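You operate a simulated robot arm through the tools that you are given. There is no shell and no other tool.

Carry out the task below with a simulated robot arm. There is one attempt and no reset: what you move stays moved.

## Task
Dab red paint over the panel of the grey block.
Fine: leave the block in the block holder; put the red dauber back and close the red cover. Set down upright: red dauber. Where these are worked on the way, their far stop is far enough and under half their travel is too little: red cover. A coat counts when it lies all over at full strength: go over it till it gets no stronger.

Only the result counts: the job must be done as asked and must still hold three seconds after the hand-in. Knocking over, shifting, dropping, spilling or breaking anything else fails it. A push-on lid holds only when it is set on centred and level and pressed home; a screw cap is set on level and turned clockwise until tight.

## Robot
A 7-joint arm with a two-finger gripper, fixed in place. Base frame: the origin is at the foot of the arm, x ahead of it, y to its left, z up; the work surface is at about z = 0.86. Lengths are in m, angles in degrees, forces in N, time in s.
With the tool pointing down near the work surface it reaches from about 0.34 to 0.72 m from the base axis. Its first joint turns from -66.0 to 66.0 degrees. Payload 2.45 kg.
The TCP is the grasp point between the finger pads, 0.026 m short of the fingertips. In the tool frame z runs along the fingers and y along their closing line. Largest opening 0.096 m; the body of the gripper starts 0.069 m behind the TCP.
Orientation is that of the tool frame in the base frame, as a unit quaternion [w, x, y, z]. With the fingers straight down and closing along the base's y, the tool's x points along the base's -x, its y along +y and its z along -z.

## Interface
- The arm moves only by the tool arm_command. Its argument "plan" is a list of rows, each a list of 3 entries, a list of its own where there are three numbers: the finger opening in m, from 0 to 0.096, then the shift along the tool's x, y, z in m, then the turn, a rotation vector about the tool's x, y, z in degrees. In form: [[fingers, [tx, ty, tz], [wx, wy, wz]], ...]. A call has 1 to 20 rows; each row shifts and turns the commanded pose from where the row before left it, along the tool's axes as they then stand. A row lasts 0.2 s, in which the tool goes at most 0.05 m and 8.6 degrees; a call with a longer step from one row to the next is refused whole, and so is a gripper value outside its range. Where a pose cannot be reached the arm comes as near as it can. A force on the tool above 50 N (or 10 N above the force at the start of the call, whichever is more), or a blocked arm, ends the call early, and 0.2 s more pass. Each finger halts on what it meets, pressing with about 29 N; the grip force reading is that of the motor and also rises with nothing between the fingers. The clock runs only during rows and for 0.2 s after the last one: add rows that do not move to give the fingers time. The reply holds the time, the measured pose of the TCP, the force on the tool along the base axes, the opening and the grip force, in the units named above and with some noise, with the torque about the TCP (base axes, N m) and any sound that the robot's microphone picked up.
- Cameras (640 x 400 px; columns grow to the right, rows downward): "scene" is fixed at [0.1762, -0.4107, 1.4152]; the picture's right is [0.58, -0.81, 0.00], its down [-0.54, -0.38, -0.75] and it looks along [0.61, 0.43, -0.66] (base axes); focal length 320 px, centre (320, 200). "wrist" rides on the gripper at [0.082, 0.003, -0.098] in the tool frame; the picture's right is [-0.04, 1.00, 0.00], its down [-0.73, -0.03, -0.68] and it looks along [-0.68, -0.03, 0.73] (tool axes); focal length 256 px, centre (320, 200). There is no depth. A picture from a camera that has moved, and an enlarged one, comes with that camera's place and axes in the base frame and with its lens.
- grab_frame(camera): a new picture of that camera. It takes no simulated time.
- inspect(camera, box): a new picture of the part [left, top, right, bottom] of that camera's present view, enlarged. It takes no simulated time.
- close_job(): hands the job in; it is judged then, once.

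Places have to be worked out from the pictures, the camera data and where the tool is seen. Open the gripper and draw the arm clear of the work before you hand the job in, unless the task says otherwise.

The tools are called as name(argument=value, ...) on one line, values as JSON. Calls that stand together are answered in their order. arm_command: Moves the arm, as the interface text tells. Its arguments: {"type":"object","properties":{"plan":{"type":"array","items":{"type":"array"}}},"required":["plan"]} The other tools are called the same way: grab_frame (camera) takes a picture; inspect (camera, box) takes an enlarged picture of a part of a camera's view; close_job () hands the job in.

At the start:

```text
t: 0.0
eef_pos: [0.4449, -0.1766, 1.1549]
tool_rot: [0.0, 0.0, 1.0, 0.0]
force: [-0.4, 0.5, 0.1]
wrist_torque: [-0.01, -0.03, 0.01]
grip_width: 0.0959
finger_force: 0.0
```

scene: 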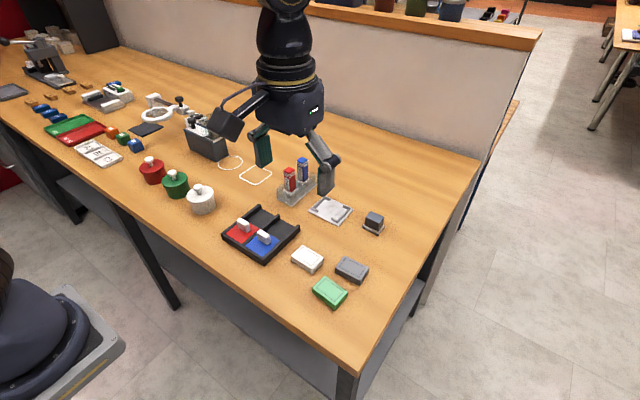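
wrist: 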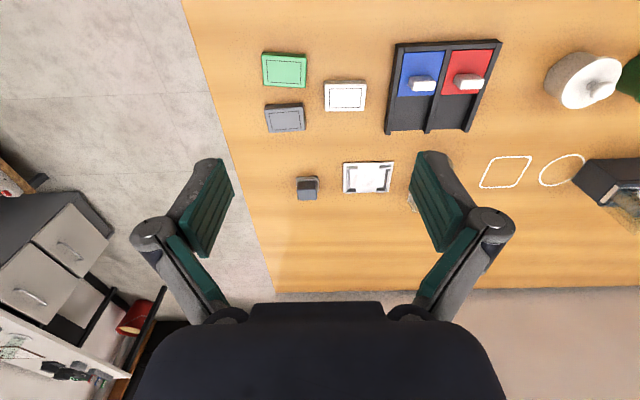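

I see a tray with red and blue sliding covers, a rack with red and blue daubers, three blocks (white, grey, green), a block holder and a small grey piece. I'll enlarge the views to work out positions.

inspect(camera="scene", box=[210, 140, 400, 320])

inspect(camera="wrist", box=[230, 20, 550, 220])

inspect(camera="scene", box=[260, 140, 400, 240])

```text
2.22 times, centred on (305, 230) of scene
camera zoom: at [0.1762, -0.4107, 1.4152], right [0.58, -0.81, 0.0], down [-0.54, -0.38, -0.75], along [0.61, 0.43, -0.66], focal length 710 px, centre (353, 133)
```

zoom: 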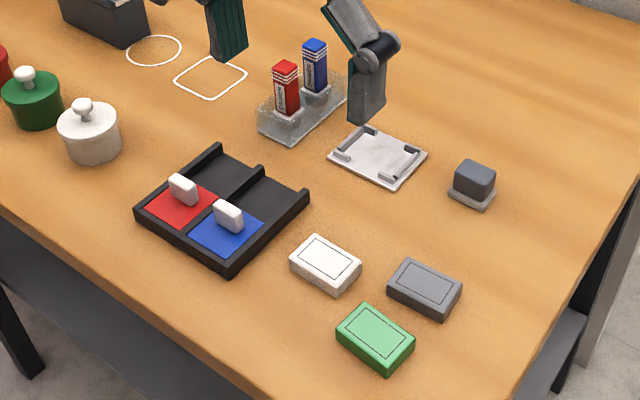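

```text
2.00 times, centred on (390, 120) of wrist
camera zoom: at [0.3636, -0.1736, 1.252], right [0.04, 1.0, 0.0], down [0.73, -0.03, 0.68], along [0.68, -0.03, -0.73], focal length 512 px, centre (180, 360)
```

zoom: 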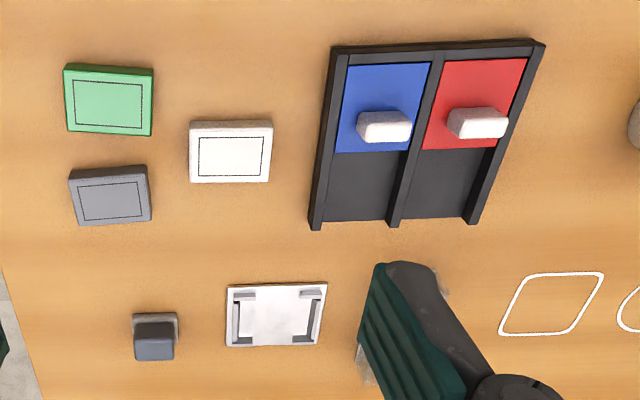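

```text
4.00 times, centred on (330, 190) of scene
camera zoom: at [0.1762, -0.4107, 1.4152], right [0.58, -0.81, 0.0], down [-0.54, -0.38, -0.75], along [0.61, 0.43, -0.66], focal length 1278 px, centre (280, 240)
```

zoom: 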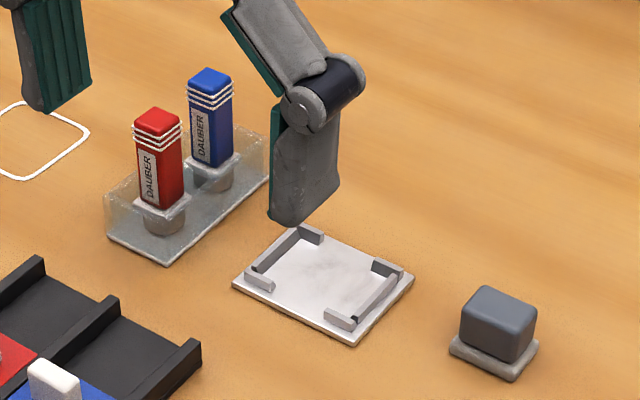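

The grey block's top is near (0.535, -0.237), the holder near (0.667, -0.097), the tray spans about x 0.44–0.57 and y -0.08–0.05, and the red dauber is near (0.64, 0.01). I'm moving sideways over y≈0 for a better view of the rack and tray.

arm_command(plan=[[0.096, [0.01, 0.045, 0], [0, 0, 0]], [0.096, [0.01, 0.045, 0], [0, 0, 0]], [0.096, [0.01, 0.045, 0], [0, 0, 0]], [0.096, [0.01, 0.045, 0], [0, 0, 0]], [0.096, [0, 0, 0], [0, 0, 0]]])

grab_frame(camera="wrist")

grab_frame(camera="scene")

```text
t: 1.2
eef_pos: [0.4036, 0.0037, 1.1532]
tool_rot: [0.001, 0.0, 1.0, 0.0]
force: [0.2, -0.2, -0.3]
wrist_torque: [0.01, -0.02, 0.03]
grip_width: 0.0959
finger_force: 0.0
```

```text
taken
camera wrist: at [0.3222, 0.0064, 1.252], right [0.04, 1.0, 0.0], down [0.73, -0.03, 0.68], along [0.68, -0.03, -0.73], focal length 256 px, centre (320, 200)
```

wrist: 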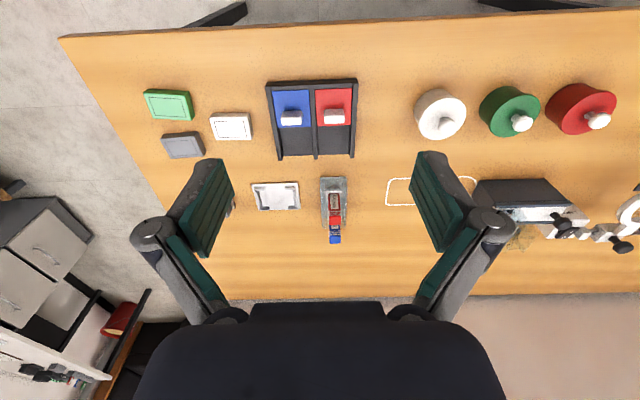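

```text
taken
```

scene: 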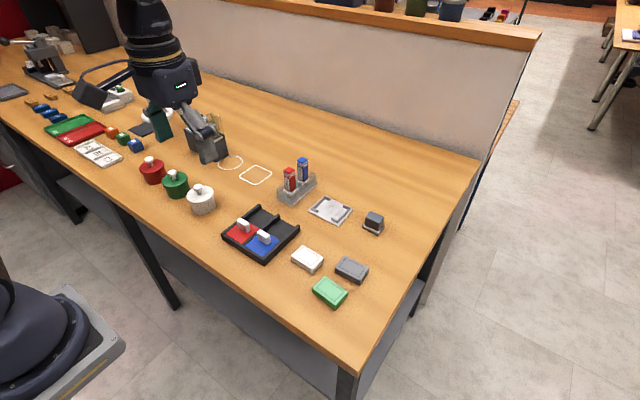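

Now both cameras have a clear view of the work items; I'll enlarge the tray, rack and holder areas to measure them precisely.

inspect(camera="wrist", box=[240, 60, 400, 160])

inspect(camera="wrist", box=[230, 150, 390, 250])

inspect(camera="scene", box=[270, 145, 350, 215])

inspect(camera="scene", box=[210, 195, 310, 270])

inspect(camera="scene", box=[300, 190, 400, 290])

```text
4.00 times, centred on (320, 110) of wrist
camera zoom: at [0.3222, 0.0064, 1.252], right [0.04, 1.0, 0.0], down [0.73, -0.03, 0.68], along [0.68, -0.03, -0.73], focal length 1024 px, centre (320, 560)
```

zoom: 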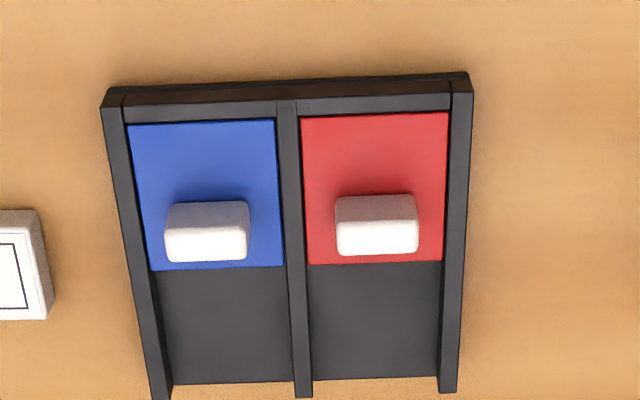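

```text
4.00 times, centred on (310, 200) of wrist
camera zoom: at [0.3222, 0.0064, 1.252], right [0.04, 1.0, 0.0], down [0.73, -0.03, 0.68], along [0.68, -0.03, -0.73], focal length 1024 px, centre (360, 200)
```

zoom: 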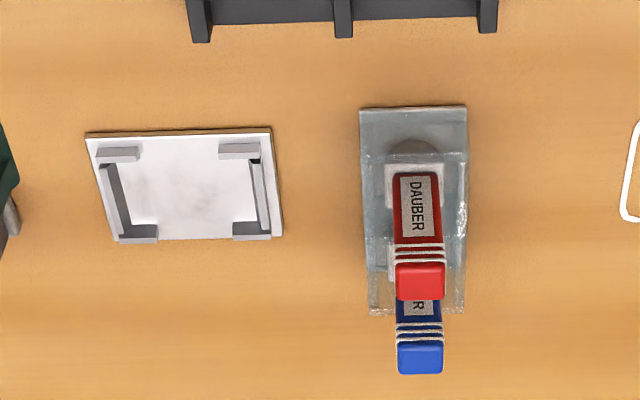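

```text
5.71 times, centred on (310, 180) of scene
camera zoom: at [0.1762, -0.4107, 1.4152], right [0.58, -0.81, 0.0], down [-0.54, -0.38, -0.75], along [0.61, 0.43, -0.66], focal length 1826 px, centre (377, 314)
```

zoom: 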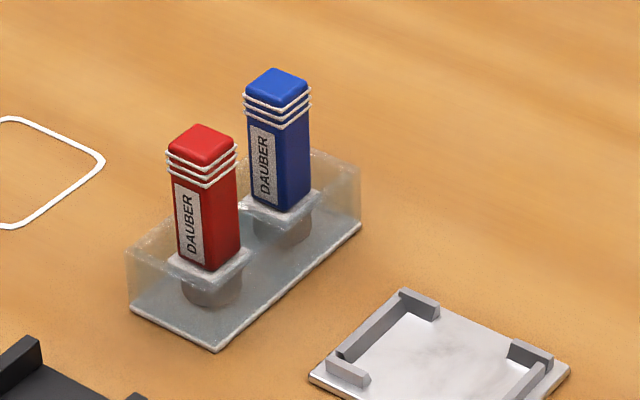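

```text
5.33 times, centred on (260, 232) of scene
camera zoom: at [0.1762, -0.4107, 1.4152], right [0.58, -0.81, 0.0], down [-0.54, -0.38, -0.75], along [0.61, 0.43, -0.66], focal length 1704 px, centre (640, 27)
```

zoom: 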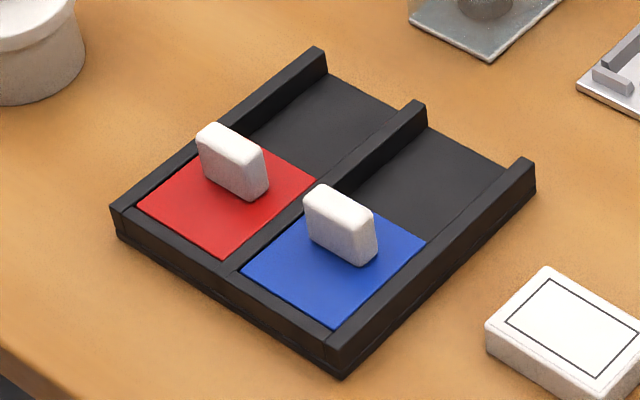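

```text
4.00 times, centred on (350, 240) of scene
camera zoom: at [0.1762, -0.4107, 1.4152], right [0.58, -0.81, 0.0], down [-0.54, -0.38, -0.75], along [0.61, 0.43, -0.66], focal length 1278 px, centre (200, 40)
```

zoom: 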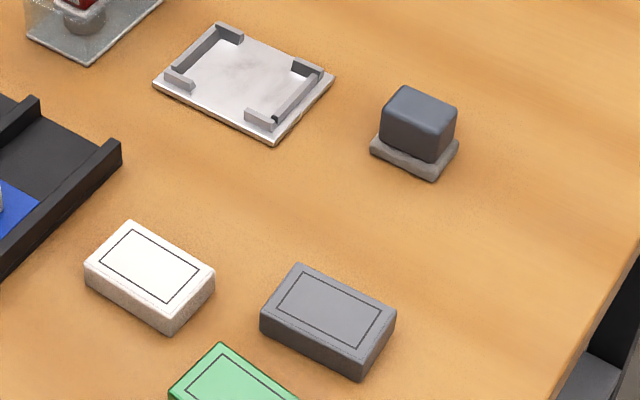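

Holder plate is about x 0.637–0.709, y -0.140–-0.050 (aligned with the base axes), with open gaps in the middle of the near and far sides, so I'll grip the grey block across x. I'm moving over the block and yawing the gripper by -90°.

arm_command(plan=[[0.096, [-0.022, -0.04, 0.008], [0, 0, 0]], [0.096, [-0.022, -0.04, 0.008], [0, 0, 0]], [0.096, [-0.022, -0.04, 0.008], [0, 0, 0]], [0.096, [-0.022, -0.04, 0.008], [0, 0, 0]], [0.096, [-0.022, -0.04, 0.008], [0, 0, 0]], [0.096, [-0.022, -0.04, 0.008], [0, 0, 0]], [0.096, [0, 0, 0], [0, 0, -8.2]], [0.096, [0, 0, 0], [0, 0, -8.2]], [0.096, [0, 0, 0], [0, 0, -8.2]], [0.096, [0, 0, 0], [0, 0, -8.2]], [0.096, [0, 0, 0], [0, 0, -8.2]], [0.096, [0, 0, 0], [0, 0, -8.2]], [0.096, [0, 0, 0], [0, 0, -8.2]], [0.096, [0, 0, 0], [0, 0, -8.2]], [0.096, [0, 0, 0], [0, 0, -8.2]], [0.096, [0, 0, 0], [0, 0, -8.2]], [0.096, [0, 0, 0], [0, 0, -8.0]], [0.096, [0, 0, 0], [0, 0, 0]]])

grab_frame(camera="wrist")

grab_frame(camera="scene")

```text
t: 5.0
eef_pos: [0.5371, -0.237, 1.1065]
tool_rot: [0.0, 0.708, -0.707, 0.0]
force: [0.0, 0.2, -0.2]
wrist_torque: [0.01, 0.01, 0.0]
grip_width: 0.0957
finger_force: 0.1
```

```text
taken
camera wrist: at [0.534, -0.3187, 1.2039], right [-1.0, 0.04, 0.0], down [0.03, 0.73, 0.68], along [0.03, 0.68, -0.73], focal length 256 px, centre (320, 200)
```

wrist: 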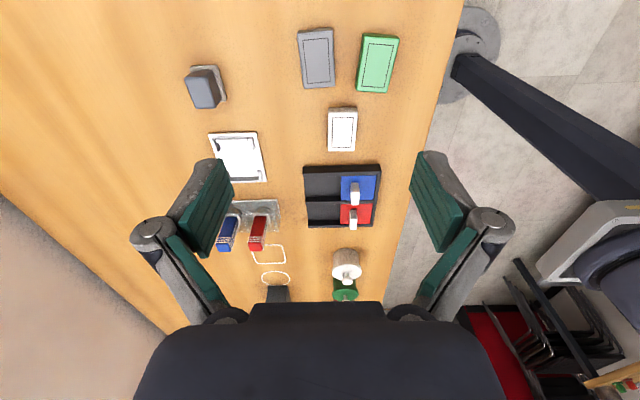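

```text
taken
```

scene: 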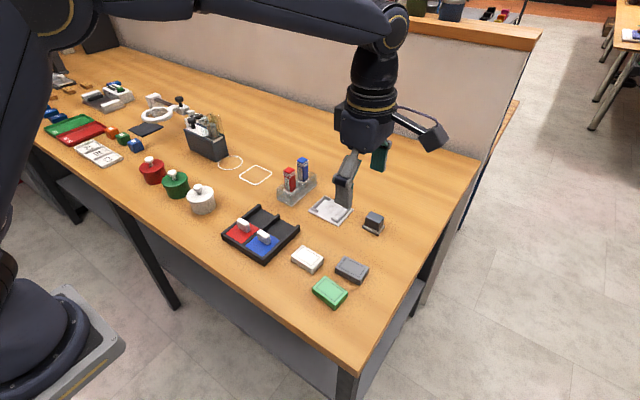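

The tool is now yawed with fingers closing along base x. I'll enlarge the wrist view around the grey block and holder to fix their positions and orientation.

inspect(camera="wrist", box=[270, 10, 420, 110])

inspect(camera="wrist", box=[180, 110, 300, 200])

```text
4.00 times, centred on (345, 60) of wrist
camera zoom: at [0.534, -0.3187, 1.2039], right [-1.0, 0.04, 0.0], down [0.03, 0.73, 0.68], along [0.03, 0.68, -0.73], focal length 1024 px, centre (220, 760)
```

zoom: 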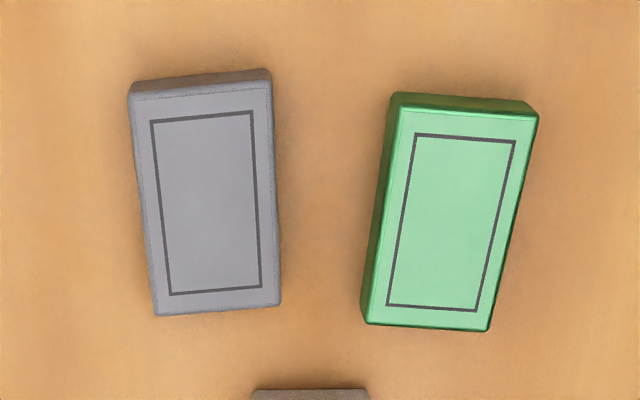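

```text
4.44 times, centred on (240, 155) of wrist
camera zoom: at [0.534, -0.3187, 1.2039], right [-1.0, 0.04, 0.0], down [0.03, 0.73, 0.68], along [0.03, 0.68, -0.73], focal length 1138 px, centre (676, 400)
```

zoom: 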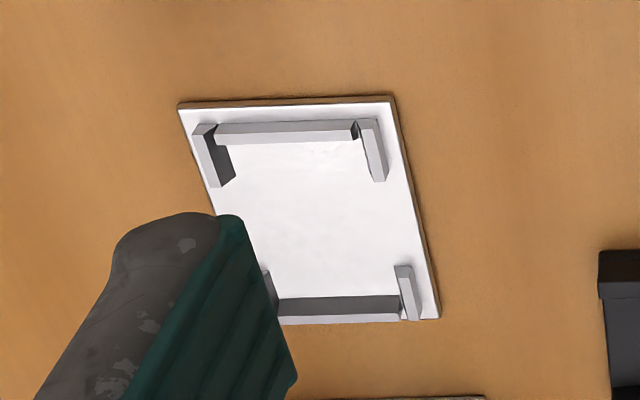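

The grey block is about 0.038 × 0.057 × 0.02 m, centred near (0.540, -0.235) and yawed about 2° CCW; the green block is ~3 cm away, so I'll narrow the opening to 0.058. I'm descending to z≈0.95 first and checking.

arm_command(plan=[[0.058, [-0.002, -0.003, 0], [0, 0, -2.1]], [0.058, [0, 0, 0.04], [0, 0, 0]], [0.058, [0, 0, 0.04], [0, 0, 0]], [0.058, [0, 0, 0.04], [0, 0, 0]], [0.058, [0, 0, 0.036], [0, 0, 0]], [0.058, [0, 0, 0], [0, 0, 0]]])

grab_frame(camera="wrist")

inspect(camera="scene", box=[300, 190, 420, 310])

```text
t: 6.4
eef_pos: [0.5397, -0.2348, 0.949]
tool_rot: [-0.001, 0.72, -0.694, 0.001]
force: [-0.9, 0.4, 0.5]
wrist_torque: [0.0, -0.02, -0.01]
grip_width: 0.0579
finger_force: 0.1
```

```text
taken
camera wrist: at [0.5393, -0.317, 1.0476], right [-1.0, 0.0, 0.0], down [0.0, 0.73, 0.68], along [0.0, 0.68, -0.73], focal length 256 px, centre (320, 200)
```

wrist: 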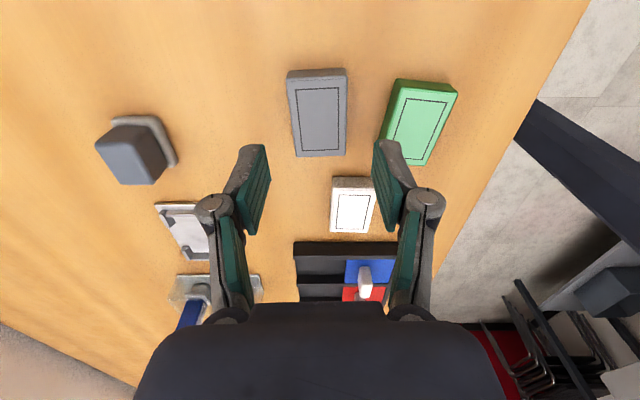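

```text
3.33 times, centred on (360, 250) of scene
camera zoom: at [0.1762, -0.4107, 1.4152], right [0.58, -0.81, 0.0], down [-0.54, -0.38, -0.75], along [0.61, 0.43, -0.66], focal length 1065 px, centre (187, 33)
```

zoom: 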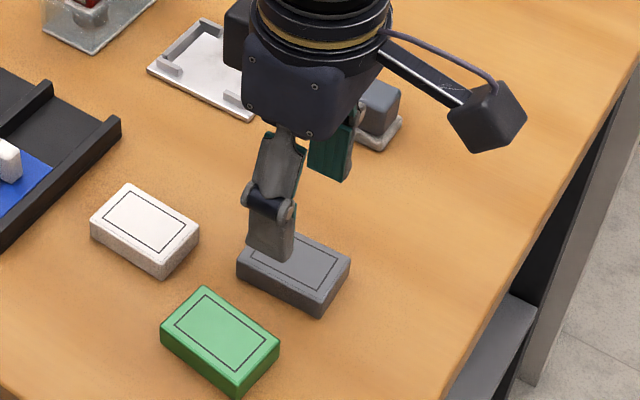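

Fingers straddle the block in x; I'll zoom in to check the y-offset before descending.

inspect(camera="wrist", box=[240, 50, 400, 190])

```text
2.86 times, centred on (320, 120) of wrist
camera zoom: at [0.5393, -0.317, 1.0476], right [-1.0, 0.0, 0.0], down [0.0, 0.73, 0.68], along [0.0, 0.68, -0.73], focal length 731 px, centre (320, 429)
```

zoom: 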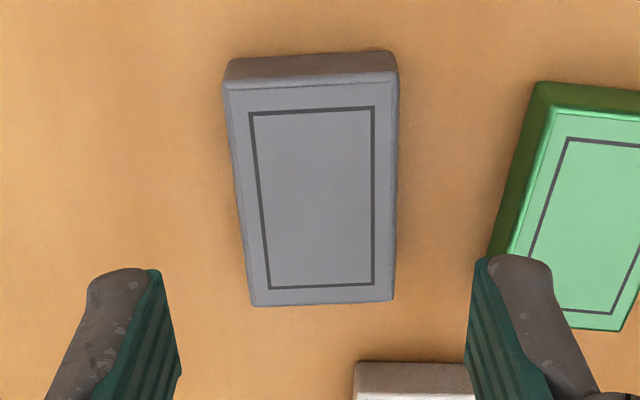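

The block's centre is at about (0.540, -0.2355) with top at z≈0.88, right below the TCP. I'm descending to z≈0.891 and closing on it.

arm_command(plan=[[0.058, [0.0005, 0, 0.029], [0, 0, 0]], [0.058, [0, 0, 0.029], [0, 0, 0]], [0.058, [0, 0, 0], [0, 0, 0]], [0.03, [0, 0, 0], [0, 0, 0]], [0.03, [0, 0, 0], [0, 0, 0]], [0.03, [0, 0, 0], [0, 0, 0]], [0.03, [0, 0, 0], [0, 0, 0]]])

inspect(camera="wrist", box=[240, 80, 400, 240])

```text
t: 8.0
eef_pos: [0.5411, -0.2353, 0.893]
tool_rot: [0.0, 0.72, -0.694, 0.0]
force: [0.2, -0.7, -0.1]
wrist_torque: [0.0, -0.01, -0.01]
grip_width: 0.039
finger_force: 28.9
```

```text
2.50 times, centred on (320, 160) of wrist
camera zoom: at [0.5404, -0.3176, 0.9902], right [-1.0, 0.0, 0.0], down [0.0, 0.73, 0.68], along [0.0, 0.68, -0.73], focal length 640 px, centre (320, 300)
```

zoom: 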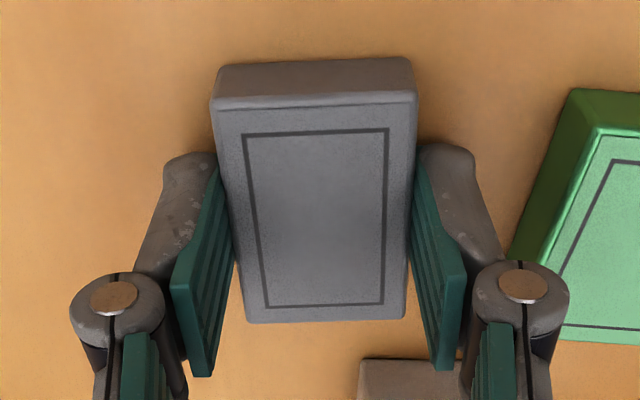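

Gripped the block (width 0.039), centre within ~1 mm of the TCP. I'm lifting it and carrying it over the holder, with the yaw straightened.

arm_command(plan=[[0.03, [0, 0, -0.035], [0, 0, 0]], [0.03, [0, 0, -0.045], [0, 0, 0]], [0.03, [0, 0, -0.03], [0, 0, 2.1]], [0.03, [-0.034, -0.032, 0], [0, 0, 0]], [0.03, [-0.034, -0.032, 0], [0, 0, 0]], [0.03, [-0.034, -0.032, 0], [0, 0, 0]], [0.03, [-0.034, -0.032, 0], [0, 0, 0]], [0.03, [0, 0, 0], [0, 0, 0]]])

grab_frame(camera="wrist")

inspect(camera="scene", box=[270, 130, 400, 250])

```text
t: 9.8
eef_pos: [0.6683, -0.0973, 1.0011]
tool_rot: [0.0, -0.707, 0.707, 0.001]
force: [0.9, 0.2, -0.1]
wrist_torque: [0.02, 0.03, 0.02]
grip_width: 0.0392
finger_force: 29.1
```

```text
taken
camera wrist: at [0.6653, -0.1803, 1.0984], right [-1.0, 0.04, 0.0], down [0.03, 0.73, 0.68], along [0.03, 0.68, -0.73], focal length 256 px, centre (320, 200)
```

wrist: 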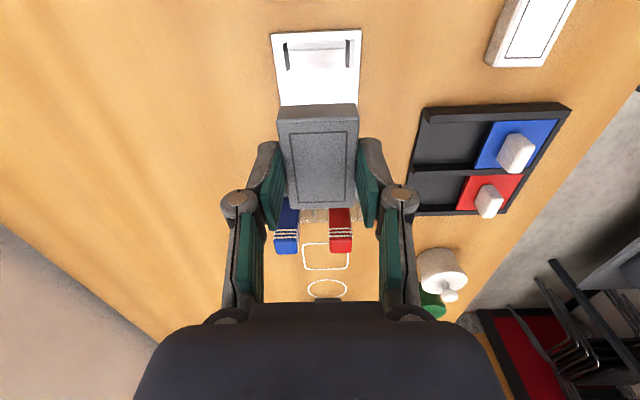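

```text
3.33 times, centred on (335, 190) of scene
camera zoom: at [0.1763, -0.4107, 1.4152], right [0.58, -0.81, 0.0], down [-0.54, -0.38, -0.75], along [0.61, 0.43, -0.66], focal length 1065 px, centre (270, 233)
```

zoom: 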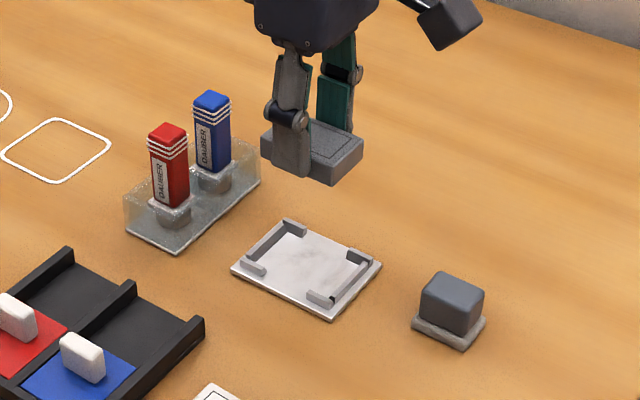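

Block is above the holder. I'll zoom on the holder in both views to measure the guides precisely.

inspect(camera="wrist", box=[250, 20, 390, 130])

inspect(camera="scene", box=[305, 190, 355, 230])

```text
3.64 times, centred on (320, 75) of wrist
camera zoom: at [0.6653, -0.1803, 1.0984], right [-1.0, 0.04, 0.0], down [0.03, 0.73, 0.68], along [0.03, 0.68, -0.73], focal length 931 px, centre (320, 654)
```

zoom: 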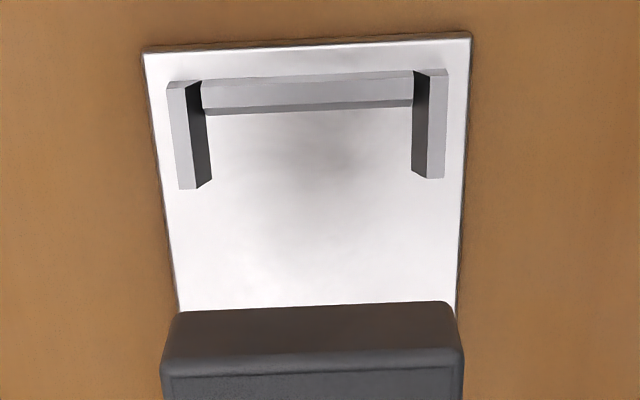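

```text
10.00 times, centred on (330, 210) of scene
camera zoom: at [0.1763, -0.4107, 1.4152], right [0.58, -0.81, 0.0], down [-0.54, -0.38, -0.75], along [0.61, 0.43, -0.66], focal length 3195 px, centre (220, 100)
```

zoom: 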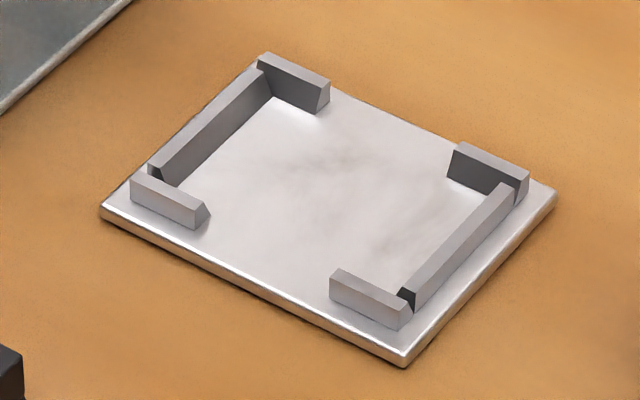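

The holder's inner pocket is about 0.047 × 0.067 m, centred near (0.670, -0.095), aligned with the base axes, leaving ~4–5 mm clearance round the block. I'm shifting slightly and lowering to just above the guides.

arm_command(plan=[[0.03, [-0.0034, -0.0022, 0.03], [0, 0, 0]], [0.03, [0, 0, 0.035], [0, 0, 0]], [0.03, [0, 0, 0.02], [0, 0, 0]], [0.03, [0, 0, 0], [0, 0, 0]]])

inspect(camera="scene", box=[290, 160, 370, 230])

inspect(camera="wrist", box=[230, 60, 410, 220])

```text
t: 10.8
eef_pos: [0.6704, -0.0945, 0.915]
tool_rot: [0.0, 0.707, -0.707, 0.0]
force: [-0.1, 0.5, -0.3]
wrist_torque: [0.06, -0.01, -0.01]
grip_width: 0.0389
finger_force: 29.1
```

```text
5.71 times, centred on (330, 195) of scene
camera zoom: at [0.1762, -0.4107, 1.4152], right [0.58, -0.81, 0.0], down [-0.54, -0.38, -0.75], along [0.61, 0.43, -0.66], focal length 1826 px, centre (263, 229)
```

zoom: 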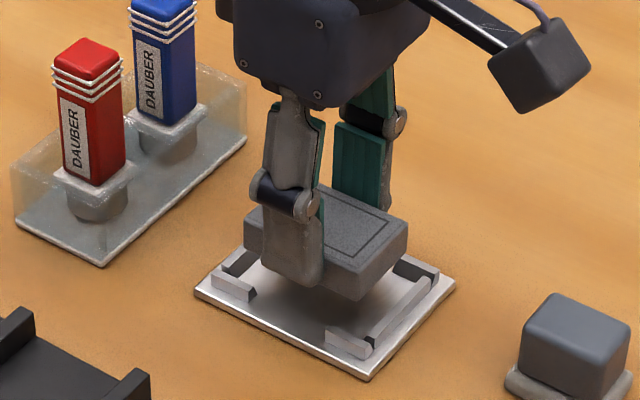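

```text
2.50 times, centred on (320, 140) of wrist
camera zoom: at [0.667, -0.1771, 1.0138], right [-1.0, 0.04, 0.0], down [0.03, 0.73, 0.68], along [0.03, 0.68, -0.73], focal length 640 px, centre (320, 350)
```

zoom: 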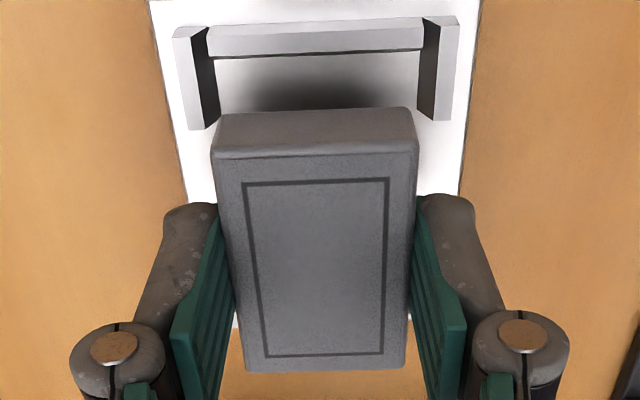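

The block is centred over the pocket, so I'm lowering it in small steps onto the plate.

arm_command(plan=[[0.03, [0.001, 0, 0.007], [0, 0, 0]], [0.03, [0, 0, 0.007], [0, 0, 0]], [0.03, [0, 0, 0.002], [0, 0, 0]], [0.03, [0, 0, 0], [0, 0, 0]]])

inspect(camera="scene", box=[290, 160, 370, 230])

```text
t: 11.8
eef_pos: [0.6711, -0.0959, 0.9008]
tool_rot: [-0.001, 0.707, -0.707, 0.0]
force: [0.5, -0.2, -0.6]
wrist_torque: [0.01, -0.01, 0.0]
grip_width: 0.0391
finger_force: 28.6
```

```text
5.71 times, centred on (330, 195) of scene
camera zoom: at [0.1762, -0.4107, 1.4152], right [0.58, -0.81, 0.0], down [-0.54, -0.38, -0.75], along [0.61, 0.43, -0.66], focal length 1826 px, centre (263, 229)
```

zoom: 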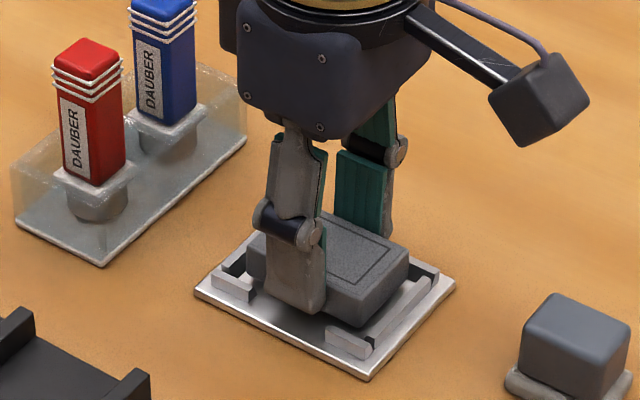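

No contact yet; the block bottom is judged ~3–4 mm above the plate. I'll go down in 1.5 mm steps until the force rises.

arm_command(plan=[[0.03, [0, 0, 0.0015], [0, 0, 0]], [0.03, [0, 0, 0.0015], [0, 0, 0]], [0.03, [0, 0, 0], [0, 0, 0]]])

```text
t: 12.6
eef_pos: [0.6708, -0.095, 0.8994]
tool_rot: [0.0, -0.707, 0.708, -0.001]
force: [0.3, 0.0, -0.2]
wrist_torque: [0.01, -0.03, -0.01]
grip_width: 0.039
finger_force: 29.4
```

Still no contact force at z 0.899. Continuing down in small steps.

arm_command(plan=[[0.03, [0, 0, 0.0015], [0, 0, 0]], [0.03, [0, 0, 0.0015], [0, 0, 0]], [0.03, [0, 0, 0], [0, 0, 0]]])

inspect(camera="scene", box=[300, 180, 360, 230])

```text
t: 13.4
eef_pos: [0.671, -0.0972, 0.8974]
tool_rot: [0.001, -0.707, 0.707, -0.002]
force: [-7.6, 1.9, 22.4]
wrist_torque: [0.08, 0.26, 0.01]
grip_width: 0.0389
finger_force: 28.6
```

```text
8.00 times, centred on (330, 205) of scene
camera zoom: at [0.1756, -0.4106, 1.4153], right [0.58, -0.81, 0.0], down [-0.54, -0.38, -0.75], along [0.61, 0.43, -0.66], focal length 2556 px, centre (240, 160)
```

zoom: 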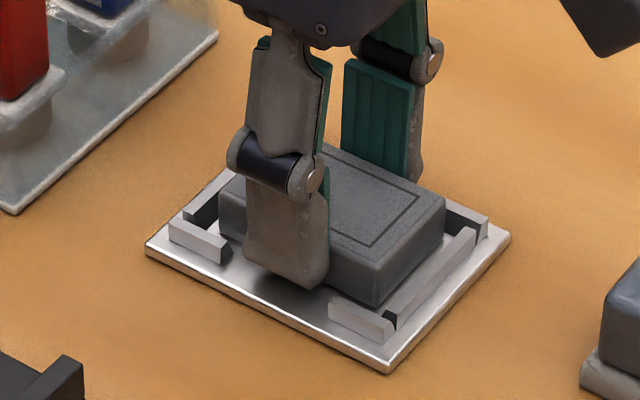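

The block touched down (22 N). I'll relieve about 1 mm, open, and lift away.

arm_command(plan=[[0.03, [0, 0, -0.001], [0, 0, 0]], [0.06, [0, 0, 0], [0, 0, 0]], [0.06, [0, 0, 0], [0, 0, 0]], [0.06, [0, 0, 0], [0, 0, 0]], [0.06, [0, 0, -0.02], [0, 0, 0]], [0.06, [0, 0, -0.04], [0, 0, 0]], [0.06, [0, 0, -0.04], [0, 0, 0]], [0.06, [0, 0, 0], [0, 0, 0]]])

inspect(camera="scene", box=[300, 180, 360, 230])

inspect(camera="wrist", box=[240, 20, 400, 180])

```text
t: 15.2
eef_pos: [0.6715, -0.0973, 0.997]
tool_rot: [0.001, 0.707, -0.707, 0.0]
force: [-0.4, -0.1, -0.2]
wrist_torque: [-0.03, -0.01, 0.01]
grip_width: 0.0599
finger_force: 0.1
```

```text
8.00 times, centred on (330, 205) of scene
camera zoom: at [0.1762, -0.4107, 1.4152], right [0.58, -0.81, 0.0], down [-0.54, -0.38, -0.75], along [0.61, 0.43, -0.66], focal length 2556 px, centre (240, 160)
```

zoom: 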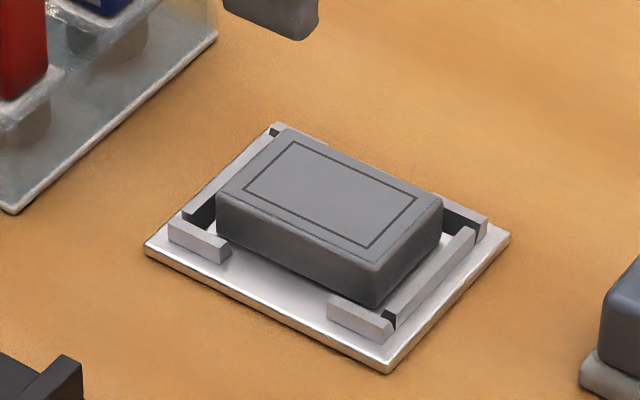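

```text
2.50 times, centred on (320, 100) of wrist
camera zoom: at [0.6681, -0.179, 1.0948], right [-1.0, 0.04, 0.0], down [0.03, 0.73, 0.68], along [0.03, 0.68, -0.73], focal length 640 px, centre (320, 450)
```

zoom: 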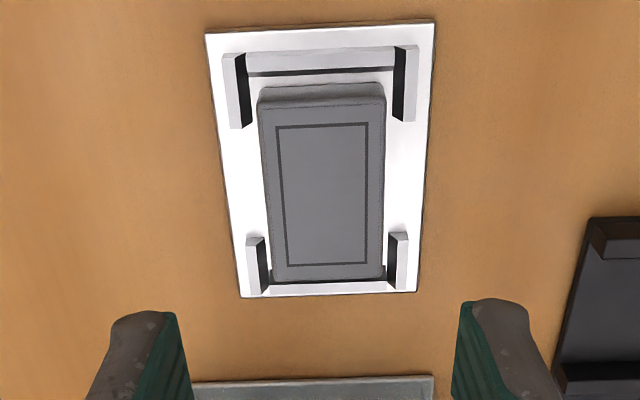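

The grey block sits flat in the holder (centre ≈ (0.670, -0.096)). Next I go above the red cover's handle, judged at (0.487, 0.020) with its top at z≈0.906.

arm_command(plan=[[0.06, [-0.0235, 0.0369, -0.006], [0, 0, 0]], [0.06, [-0.0235, 0.0369, -0.006], [0, 0, 0]], [0.06, [-0.0235, 0.0369, -0.006], [0, 0, 0]], [0.06, [-0.0235, 0.0369, -0.006], [0, 0, 0]], [0.06, [-0.0235, 0.0369, -0.006], [0, 0, 0]], [0.06, [0, 0, 0], [0, 0, 0]]])

inspect(camera="wrist", box=[230, 20, 410, 180])

inspect(camera="scene", box=[210, 170, 310, 270])

```text
t: 16.6
eef_pos: [0.4861, 0.0206, 1.0256]
tool_rot: [0.0, 0.708, -0.707, 0.0]
force: [-0.7, -0.1, -0.2]
wrist_torque: [0.03, 0.0, 0.0]
grip_width: 0.0601
finger_force: 0.1
```

```text
2.50 times, centred on (320, 100) of wrist
camera zoom: at [0.4815, -0.0609, 1.1237], right [-1.0, 0.04, 0.0], down [0.03, 0.73, 0.68], along [0.03, 0.68, -0.73], focal length 640 px, centre (320, 450)
```

zoom: 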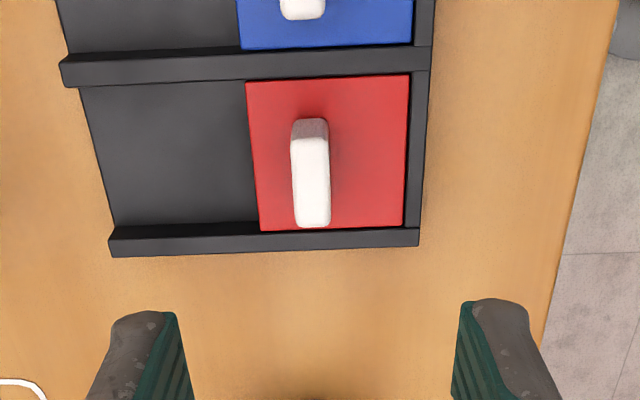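

```text
4.00 times, centred on (260, 220) of scene
camera zoom: at [0.1762, -0.4107, 1.4152], right [0.58, -0.81, 0.0], down [-0.54, -0.38, -0.75], along [0.61, 0.43, -0.66], focal length 1278 px, centre (560, 120)
```

zoom: 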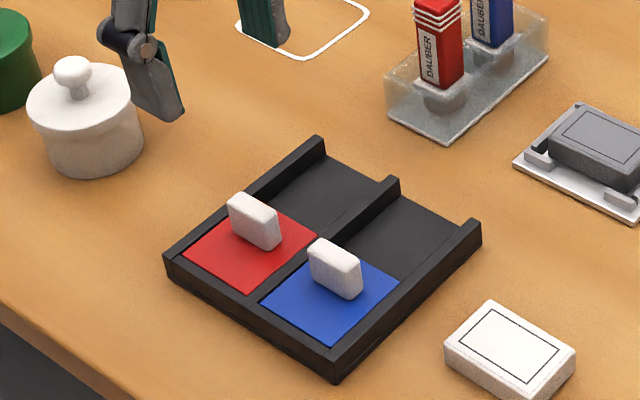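

Handle centre is at about (0.488, 0.020), 12 mm thick. I'm narrowing the fingers to 0.036 and descending to z≈0.912, then closing on it.

arm_command(plan=[[0.036, [0.0008, -0.0017, 0.0], [0, 0, 0]], [0.036, [0, 0, 0.04], [0, 0, 0]], [0.036, [0, 0, 0.04], [0, 0, 0]], [0.036, [0, 0, 0.02], [0, 0, 0]], [0.036, [0, 0, 0.013], [0, 0, 0]], [0.036, [0, 0, 0], [0, 0, 0]], [0.004, [0, 0, 0], [0, 0, 0]], [0.004, [0, 0, 0], [0, 0, 0]], [0.004, [0, 0, 0], [0, 0, 0]], [0.004, [0, 0, 0], [0, 0, 0]]])

inspect(camera="wrist", box=[230, 80, 410, 240])

inspect(camera="scene", box=[210, 170, 310, 270])

```text
t: 18.8
eef_pos: [0.487, 0.0204, 0.9135]
tool_rot: [0.0, 0.707, -0.707, -0.001]
force: [1.0, -0.3, -6.4]
wrist_torque: [0.0, -0.05, 0.03]
grip_width: 0.0122
finger_force: 39.1
```

```text
2.50 times, centred on (320, 160) of wrist
camera zoom: at [0.4844, -0.0622, 1.0106], right [-1.0, 0.04, 0.0], down [0.03, 0.73, 0.68], along [0.03, 0.68, -0.73], focal length 640 px, centre (320, 300)
```

zoom: 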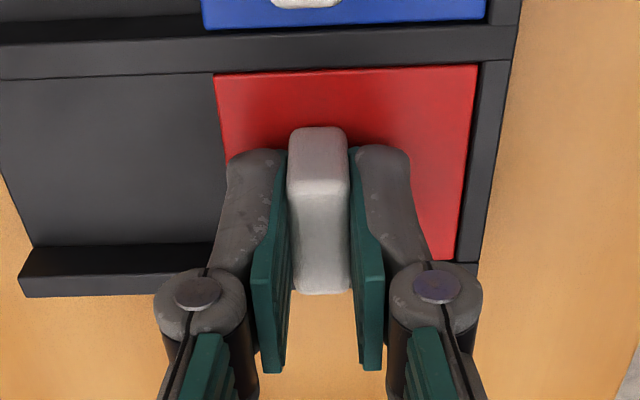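

```text
4.00 times, centred on (260, 220) of scene
camera zoom: at [0.1763, -0.4107, 1.4152], right [0.58, -0.81, 0.0], down [-0.54, -0.38, -0.75], along [0.61, 0.43, -0.66], focal length 1278 px, centre (560, 120)
```

zoom: 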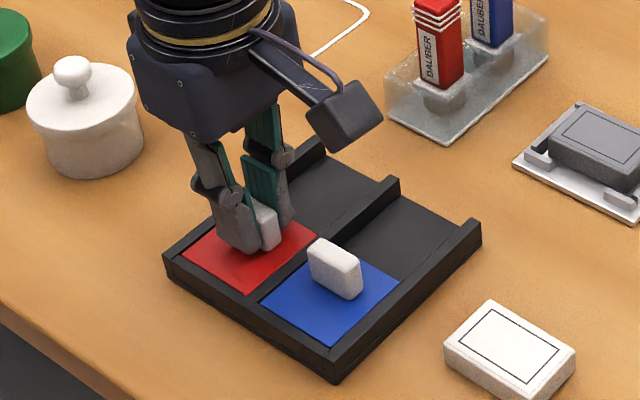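

Gripped the handle. Now I'm sliding the red cover in +x toward its far stop.

arm_command(plan=[[0.004, [0, -0.008, 0.0005], [0, 0, 0]], [0.004, [0, -0.01, 0], [0, 0, 0]], [0.004, [0, -0.01, 0], [0, 0, 0]], [0.004, [0, -0.01, 0], [0, 0, 0]], [0.004, [0, -0.008, 0], [0, 0, 0]], [0.004, [0, 0, 0], [0, 0, 0]]])

inspect(camera="scene", box=[210, 170, 310, 270])

```text
t: 20.2
eef_pos: [0.5337, 0.0206, 0.9132]
tool_rot: [0.0, -0.707, 0.707, 0.0]
force: [-0.1, 0.8, 7.0]
wrist_torque: [0.14, 0.01, -0.01]
grip_width: 0.0125
finger_force: 38.7
```

```text
4.00 times, centred on (260, 220) of scene
camera zoom: at [0.1761, -0.4107, 1.4152], right [0.58, -0.81, 0.0], down [-0.54, -0.38, -0.75], along [0.61, 0.43, -0.66], focal length 1278 px, centre (560, 120)
```

zoom: 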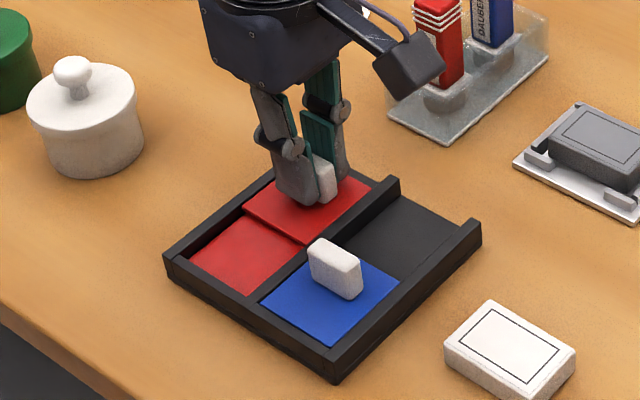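

The cover has slid ~4.7 cm and the red paint pad is showing. Continuing gently until the far stop.

arm_command(plan=[[0.004, [0, -0.003, 0], [0, 0, 0]], [0.004, [0, -0.003, 0], [0, 0, 0]], [0.004, [0, -0.003, 0], [0, 0, 0]], [0.004, [0, -0.003, 0], [0, 0, 0]], [0.004, [0, 0, 0], [0, 0, 0]]])

inspect(camera="scene", box=[210, 170, 310, 270])

```text
t: 21.4
eef_pos: [0.5461, 0.0204, 0.9119]
tool_rot: [0.001, -0.707, 0.707, -0.001]
force: [0.6, 0.4, 6.2]
wrist_torque: [-0.08, -0.01, 0.01]
grip_width: 0.0121
finger_force: 39.3
```

```text
4.00 times, centred on (260, 220) of scene
camera zoom: at [0.1761, -0.4107, 1.4152], right [0.58, -0.81, 0.0], down [-0.54, -0.38, -0.75], along [0.61, 0.43, -0.66], focal length 1278 px, centre (560, 120)
```

zoom: 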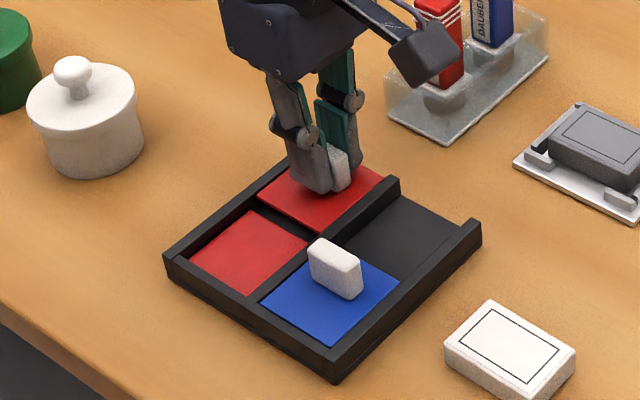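

Cover travelled ~59 mm and the pad is fully exposed; I'll try a few mm more to feel for the far stop.

arm_command(plan=[[0.004, [0, -0.0015, 0], [0, 0, 0]], [0.004, [0, -0.0015, 0], [0, 0, 0]], [0.004, [0, 0, 0], [0, 0, 0]]])

inspect(camera="scene", box=[220, 180, 300, 260])

```text
t: 22.2
eef_pos: [0.5458, 0.0201, 0.9137]
tool_rot: [0.003, 0.707, -0.707, 0.0]
force: [-15.7, -1.3, 16.2]
wrist_torque: [0.09, 0.41, 0.01]
grip_width: 0.012
finger_force: 38.6
```

```text
5.00 times, centred on (260, 220) of scene
camera zoom: at [0.1755, -0.4108, 1.4153], right [0.58, -0.81, 0.0], down [-0.54, -0.38, -0.75], along [0.61, 0.43, -0.66], focal length 1598 px, centre (620, 100)
```

zoom: 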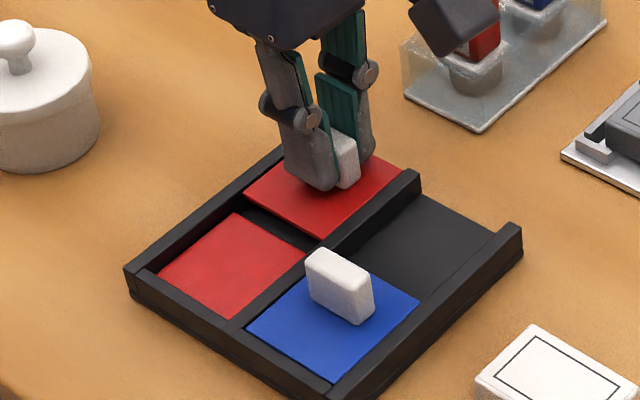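

The far stop is reached (resisting −16 N at x≈0.546; travel ≈ 59 mm). I relieve the push, open the fingers and lift clear to z≈1.05.

arm_command(plan=[[0.004, [0, 0.002, 0], [0, 0, 0]], [0.036, [0, 0, 0], [0, 0, 0]], [0.036, [0, 0, 0], [0, 0, 0]], [0.036, [0, 0, 0], [0, 0, 0]], [0.036, [0, 0, -0.03], [0, 0, 0]], [0.036, [0, 0, -0.05], [0, 0, 0]], [0.036, [0, 0, -0.05], [0, 0, 0]], [0.036, [0, 0.04, 0], [0, 0, 0]], [0.036, [0, 0, 0], [0, 0, 0]]])

grab_frame(camera="wrist")

inspect(camera="scene", box=[220, 180, 300, 260])

```text
t: 24.2
eef_pos: [0.5058, 0.0209, 1.0442]
tool_rot: [0.001, 0.707, -0.707, -0.001]
force: [0.4, -0.6, 0.5]
wrist_torque: [-0.01, 0.0, 0.0]
grip_width: 0.036
finger_force: 0.0
```

```text
taken
camera wrist: at [0.5025, -0.0616, 1.1411], right [-1.0, 0.04, 0.0], down [0.03, 0.73, 0.68], along [0.03, 0.68, -0.73], focal length 256 px, centre (320, 200)
```

wrist: 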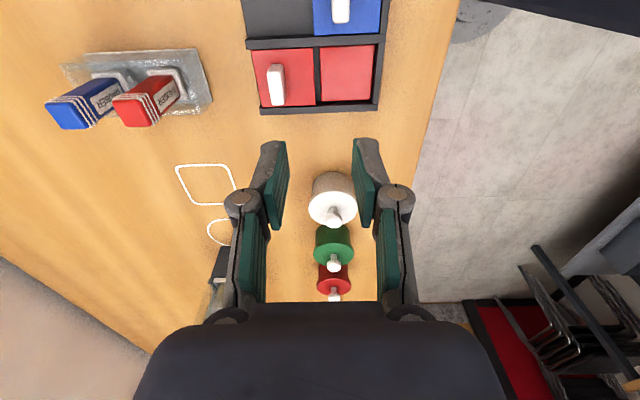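

```text
5.00 times, centred on (260, 220) of scene
camera zoom: at [0.1762, -0.4107, 1.4152], right [0.58, -0.81, 0.0], down [-0.54, -0.38, -0.75], along [0.61, 0.43, -0.66], focal length 1598 px, centre (620, 100)
```

zoom: 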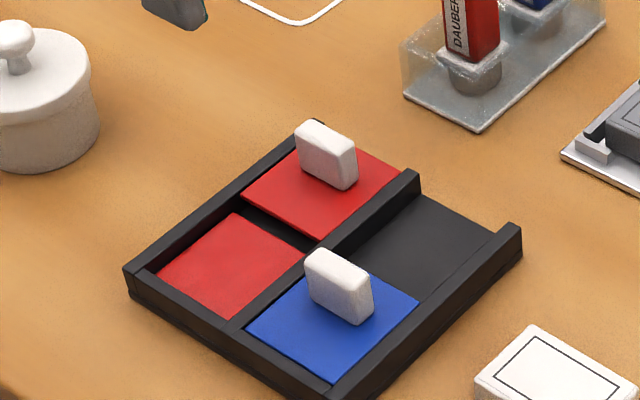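

The cover is open. I'll zoom in on the pad and the dauber rack from the wrist.

inspect(camera="wrist", box=[240, 20, 400, 120])

inspect(camera="wrist", box=[40, 40, 220, 140])

inspect(camera="scene", box=[270, 150, 330, 210])

```text
4.00 times, centred on (320, 70) of wrist
camera zoom: at [0.5025, -0.0616, 1.1411], right [-1.0, 0.04, 0.0], down [0.03, 0.73, 0.68], along [0.03, 0.68, -0.73], focal length 1024 px, centre (320, 720)
```

zoom: 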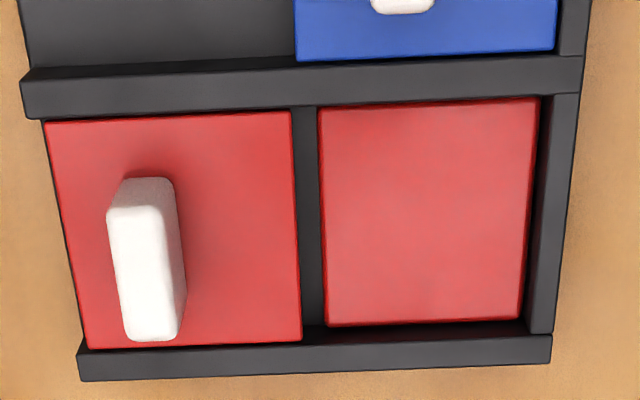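

```text
3.56 times, centred on (130, 90) of wrist
camera zoom: at [0.5025, -0.0616, 1.1411], right [-1.0, 0.04, 0.0], down [0.03, 0.73, 0.68], along [0.03, 0.68, -0.73], focal length 910 px, centre (996, 591)
```

zoom: 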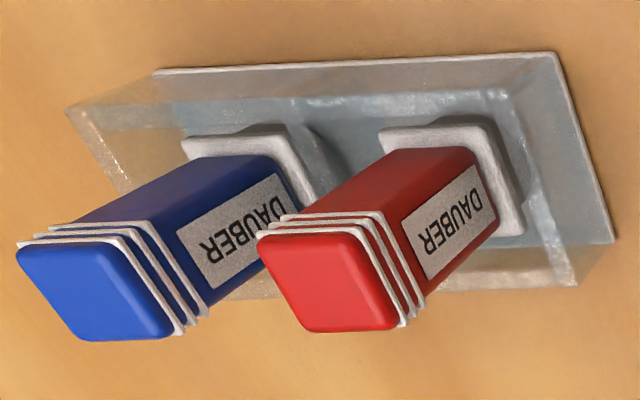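

```text
6.67 times, centred on (300, 180) of scene
camera zoom: at [0.1762, -0.4107, 1.4152], right [0.58, -0.81, 0.0], down [-0.54, -0.38, -0.75], along [0.61, 0.43, -0.66], focal length 2130 px, centre (453, 333)
```

zoom: 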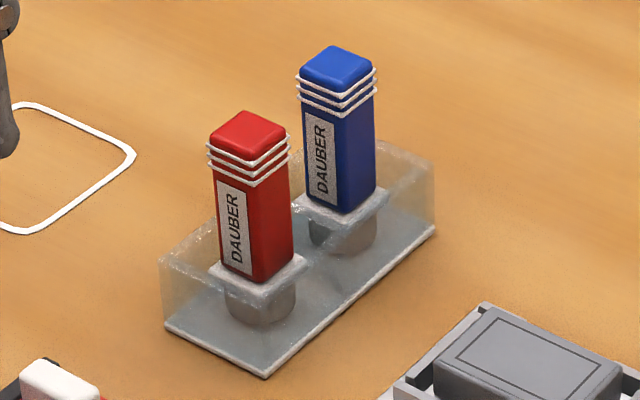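

The pad is centred near (0.480, 0.021). The red dauber stands at about (0.6525, 0.019), top z≈0.95, with rack walls up to z≈0.895 and the blue dauber 5 cm further out. I'll rotate the gripper back to close along y (away from the blue dauber) and go above the red one.

arm_command(plan=[[0.06, [0, 0, -0.016], [0, 0, 8.2]], [0.06, [0, 0, 0], [0, 0, 8.2]], [0.06, [0, 0, 0], [0, 0, 8.2]], [0.06, [0, 0, 0], [0, 0, 8.2]], [0.06, [0, 0, 0], [0, 0, 8.2]], [0.06, [0, 0, 0], [0, 0, 8.2]], [0.06, [0, 0, 0], [0, 0, 8.2]], [0.06, [0, 0, 0], [0, 0, 8.2]], [0.06, [0, 0, 0], [0, 0, 8.2]], [0.06, [0, 0, 0], [0, 0, 8.2]], [0.06, [0, 0, 0], [0, 0, 8.0]], [0.06, [0, 0, 0], [0, 0, 0]], [0.06, [-0.036, 0, 0], [0, 0, 0]], [0.06, [-0.036, 0, 0], [0, 0, 0]], [0.06, [-0.036, 0, 0], [0, 0, 0]], [0.06, [-0.036, 0, 0], [0, 0, 0]], [0.06, [0, 0, 0], [0, 0, 0]]])

inspect(camera="wrist", box=[230, 60, 410, 200])

grab_frame(camera="scene")

```text
t: 27.8
eef_pos: [0.6514, 0.019, 1.0596]
tool_rot: [0.0, 0.0, 1.0, 0.001]
force: [-0.1, 0.5, 0.2]
wrist_torque: [-0.01, -0.01, 0.02]
grip_width: 0.0595
finger_force: 0.0
```

```text
2.86 times, centred on (320, 130) of wrist
camera zoom: at [0.5692, 0.0215, 1.1561], right [0.04, 1.0, 0.0], down [0.73, -0.03, 0.68], along [0.68, -0.03, -0.73], focal length 731 px, centre (320, 400)
```

zoom: 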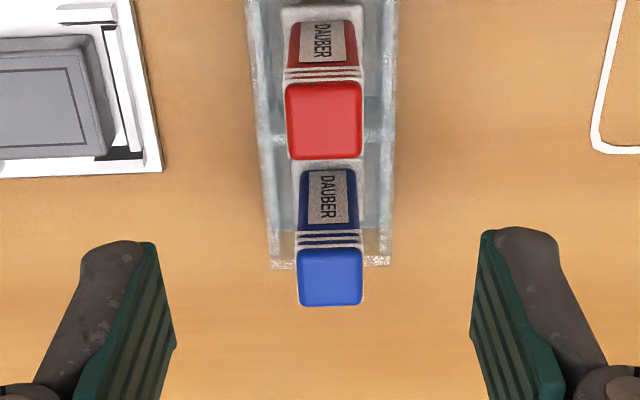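

```text
taken
```

scene: 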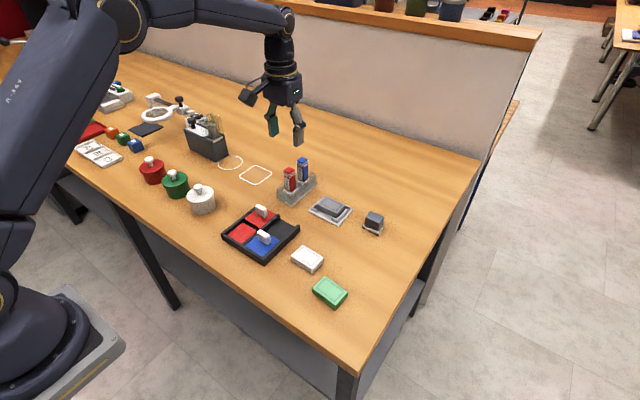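

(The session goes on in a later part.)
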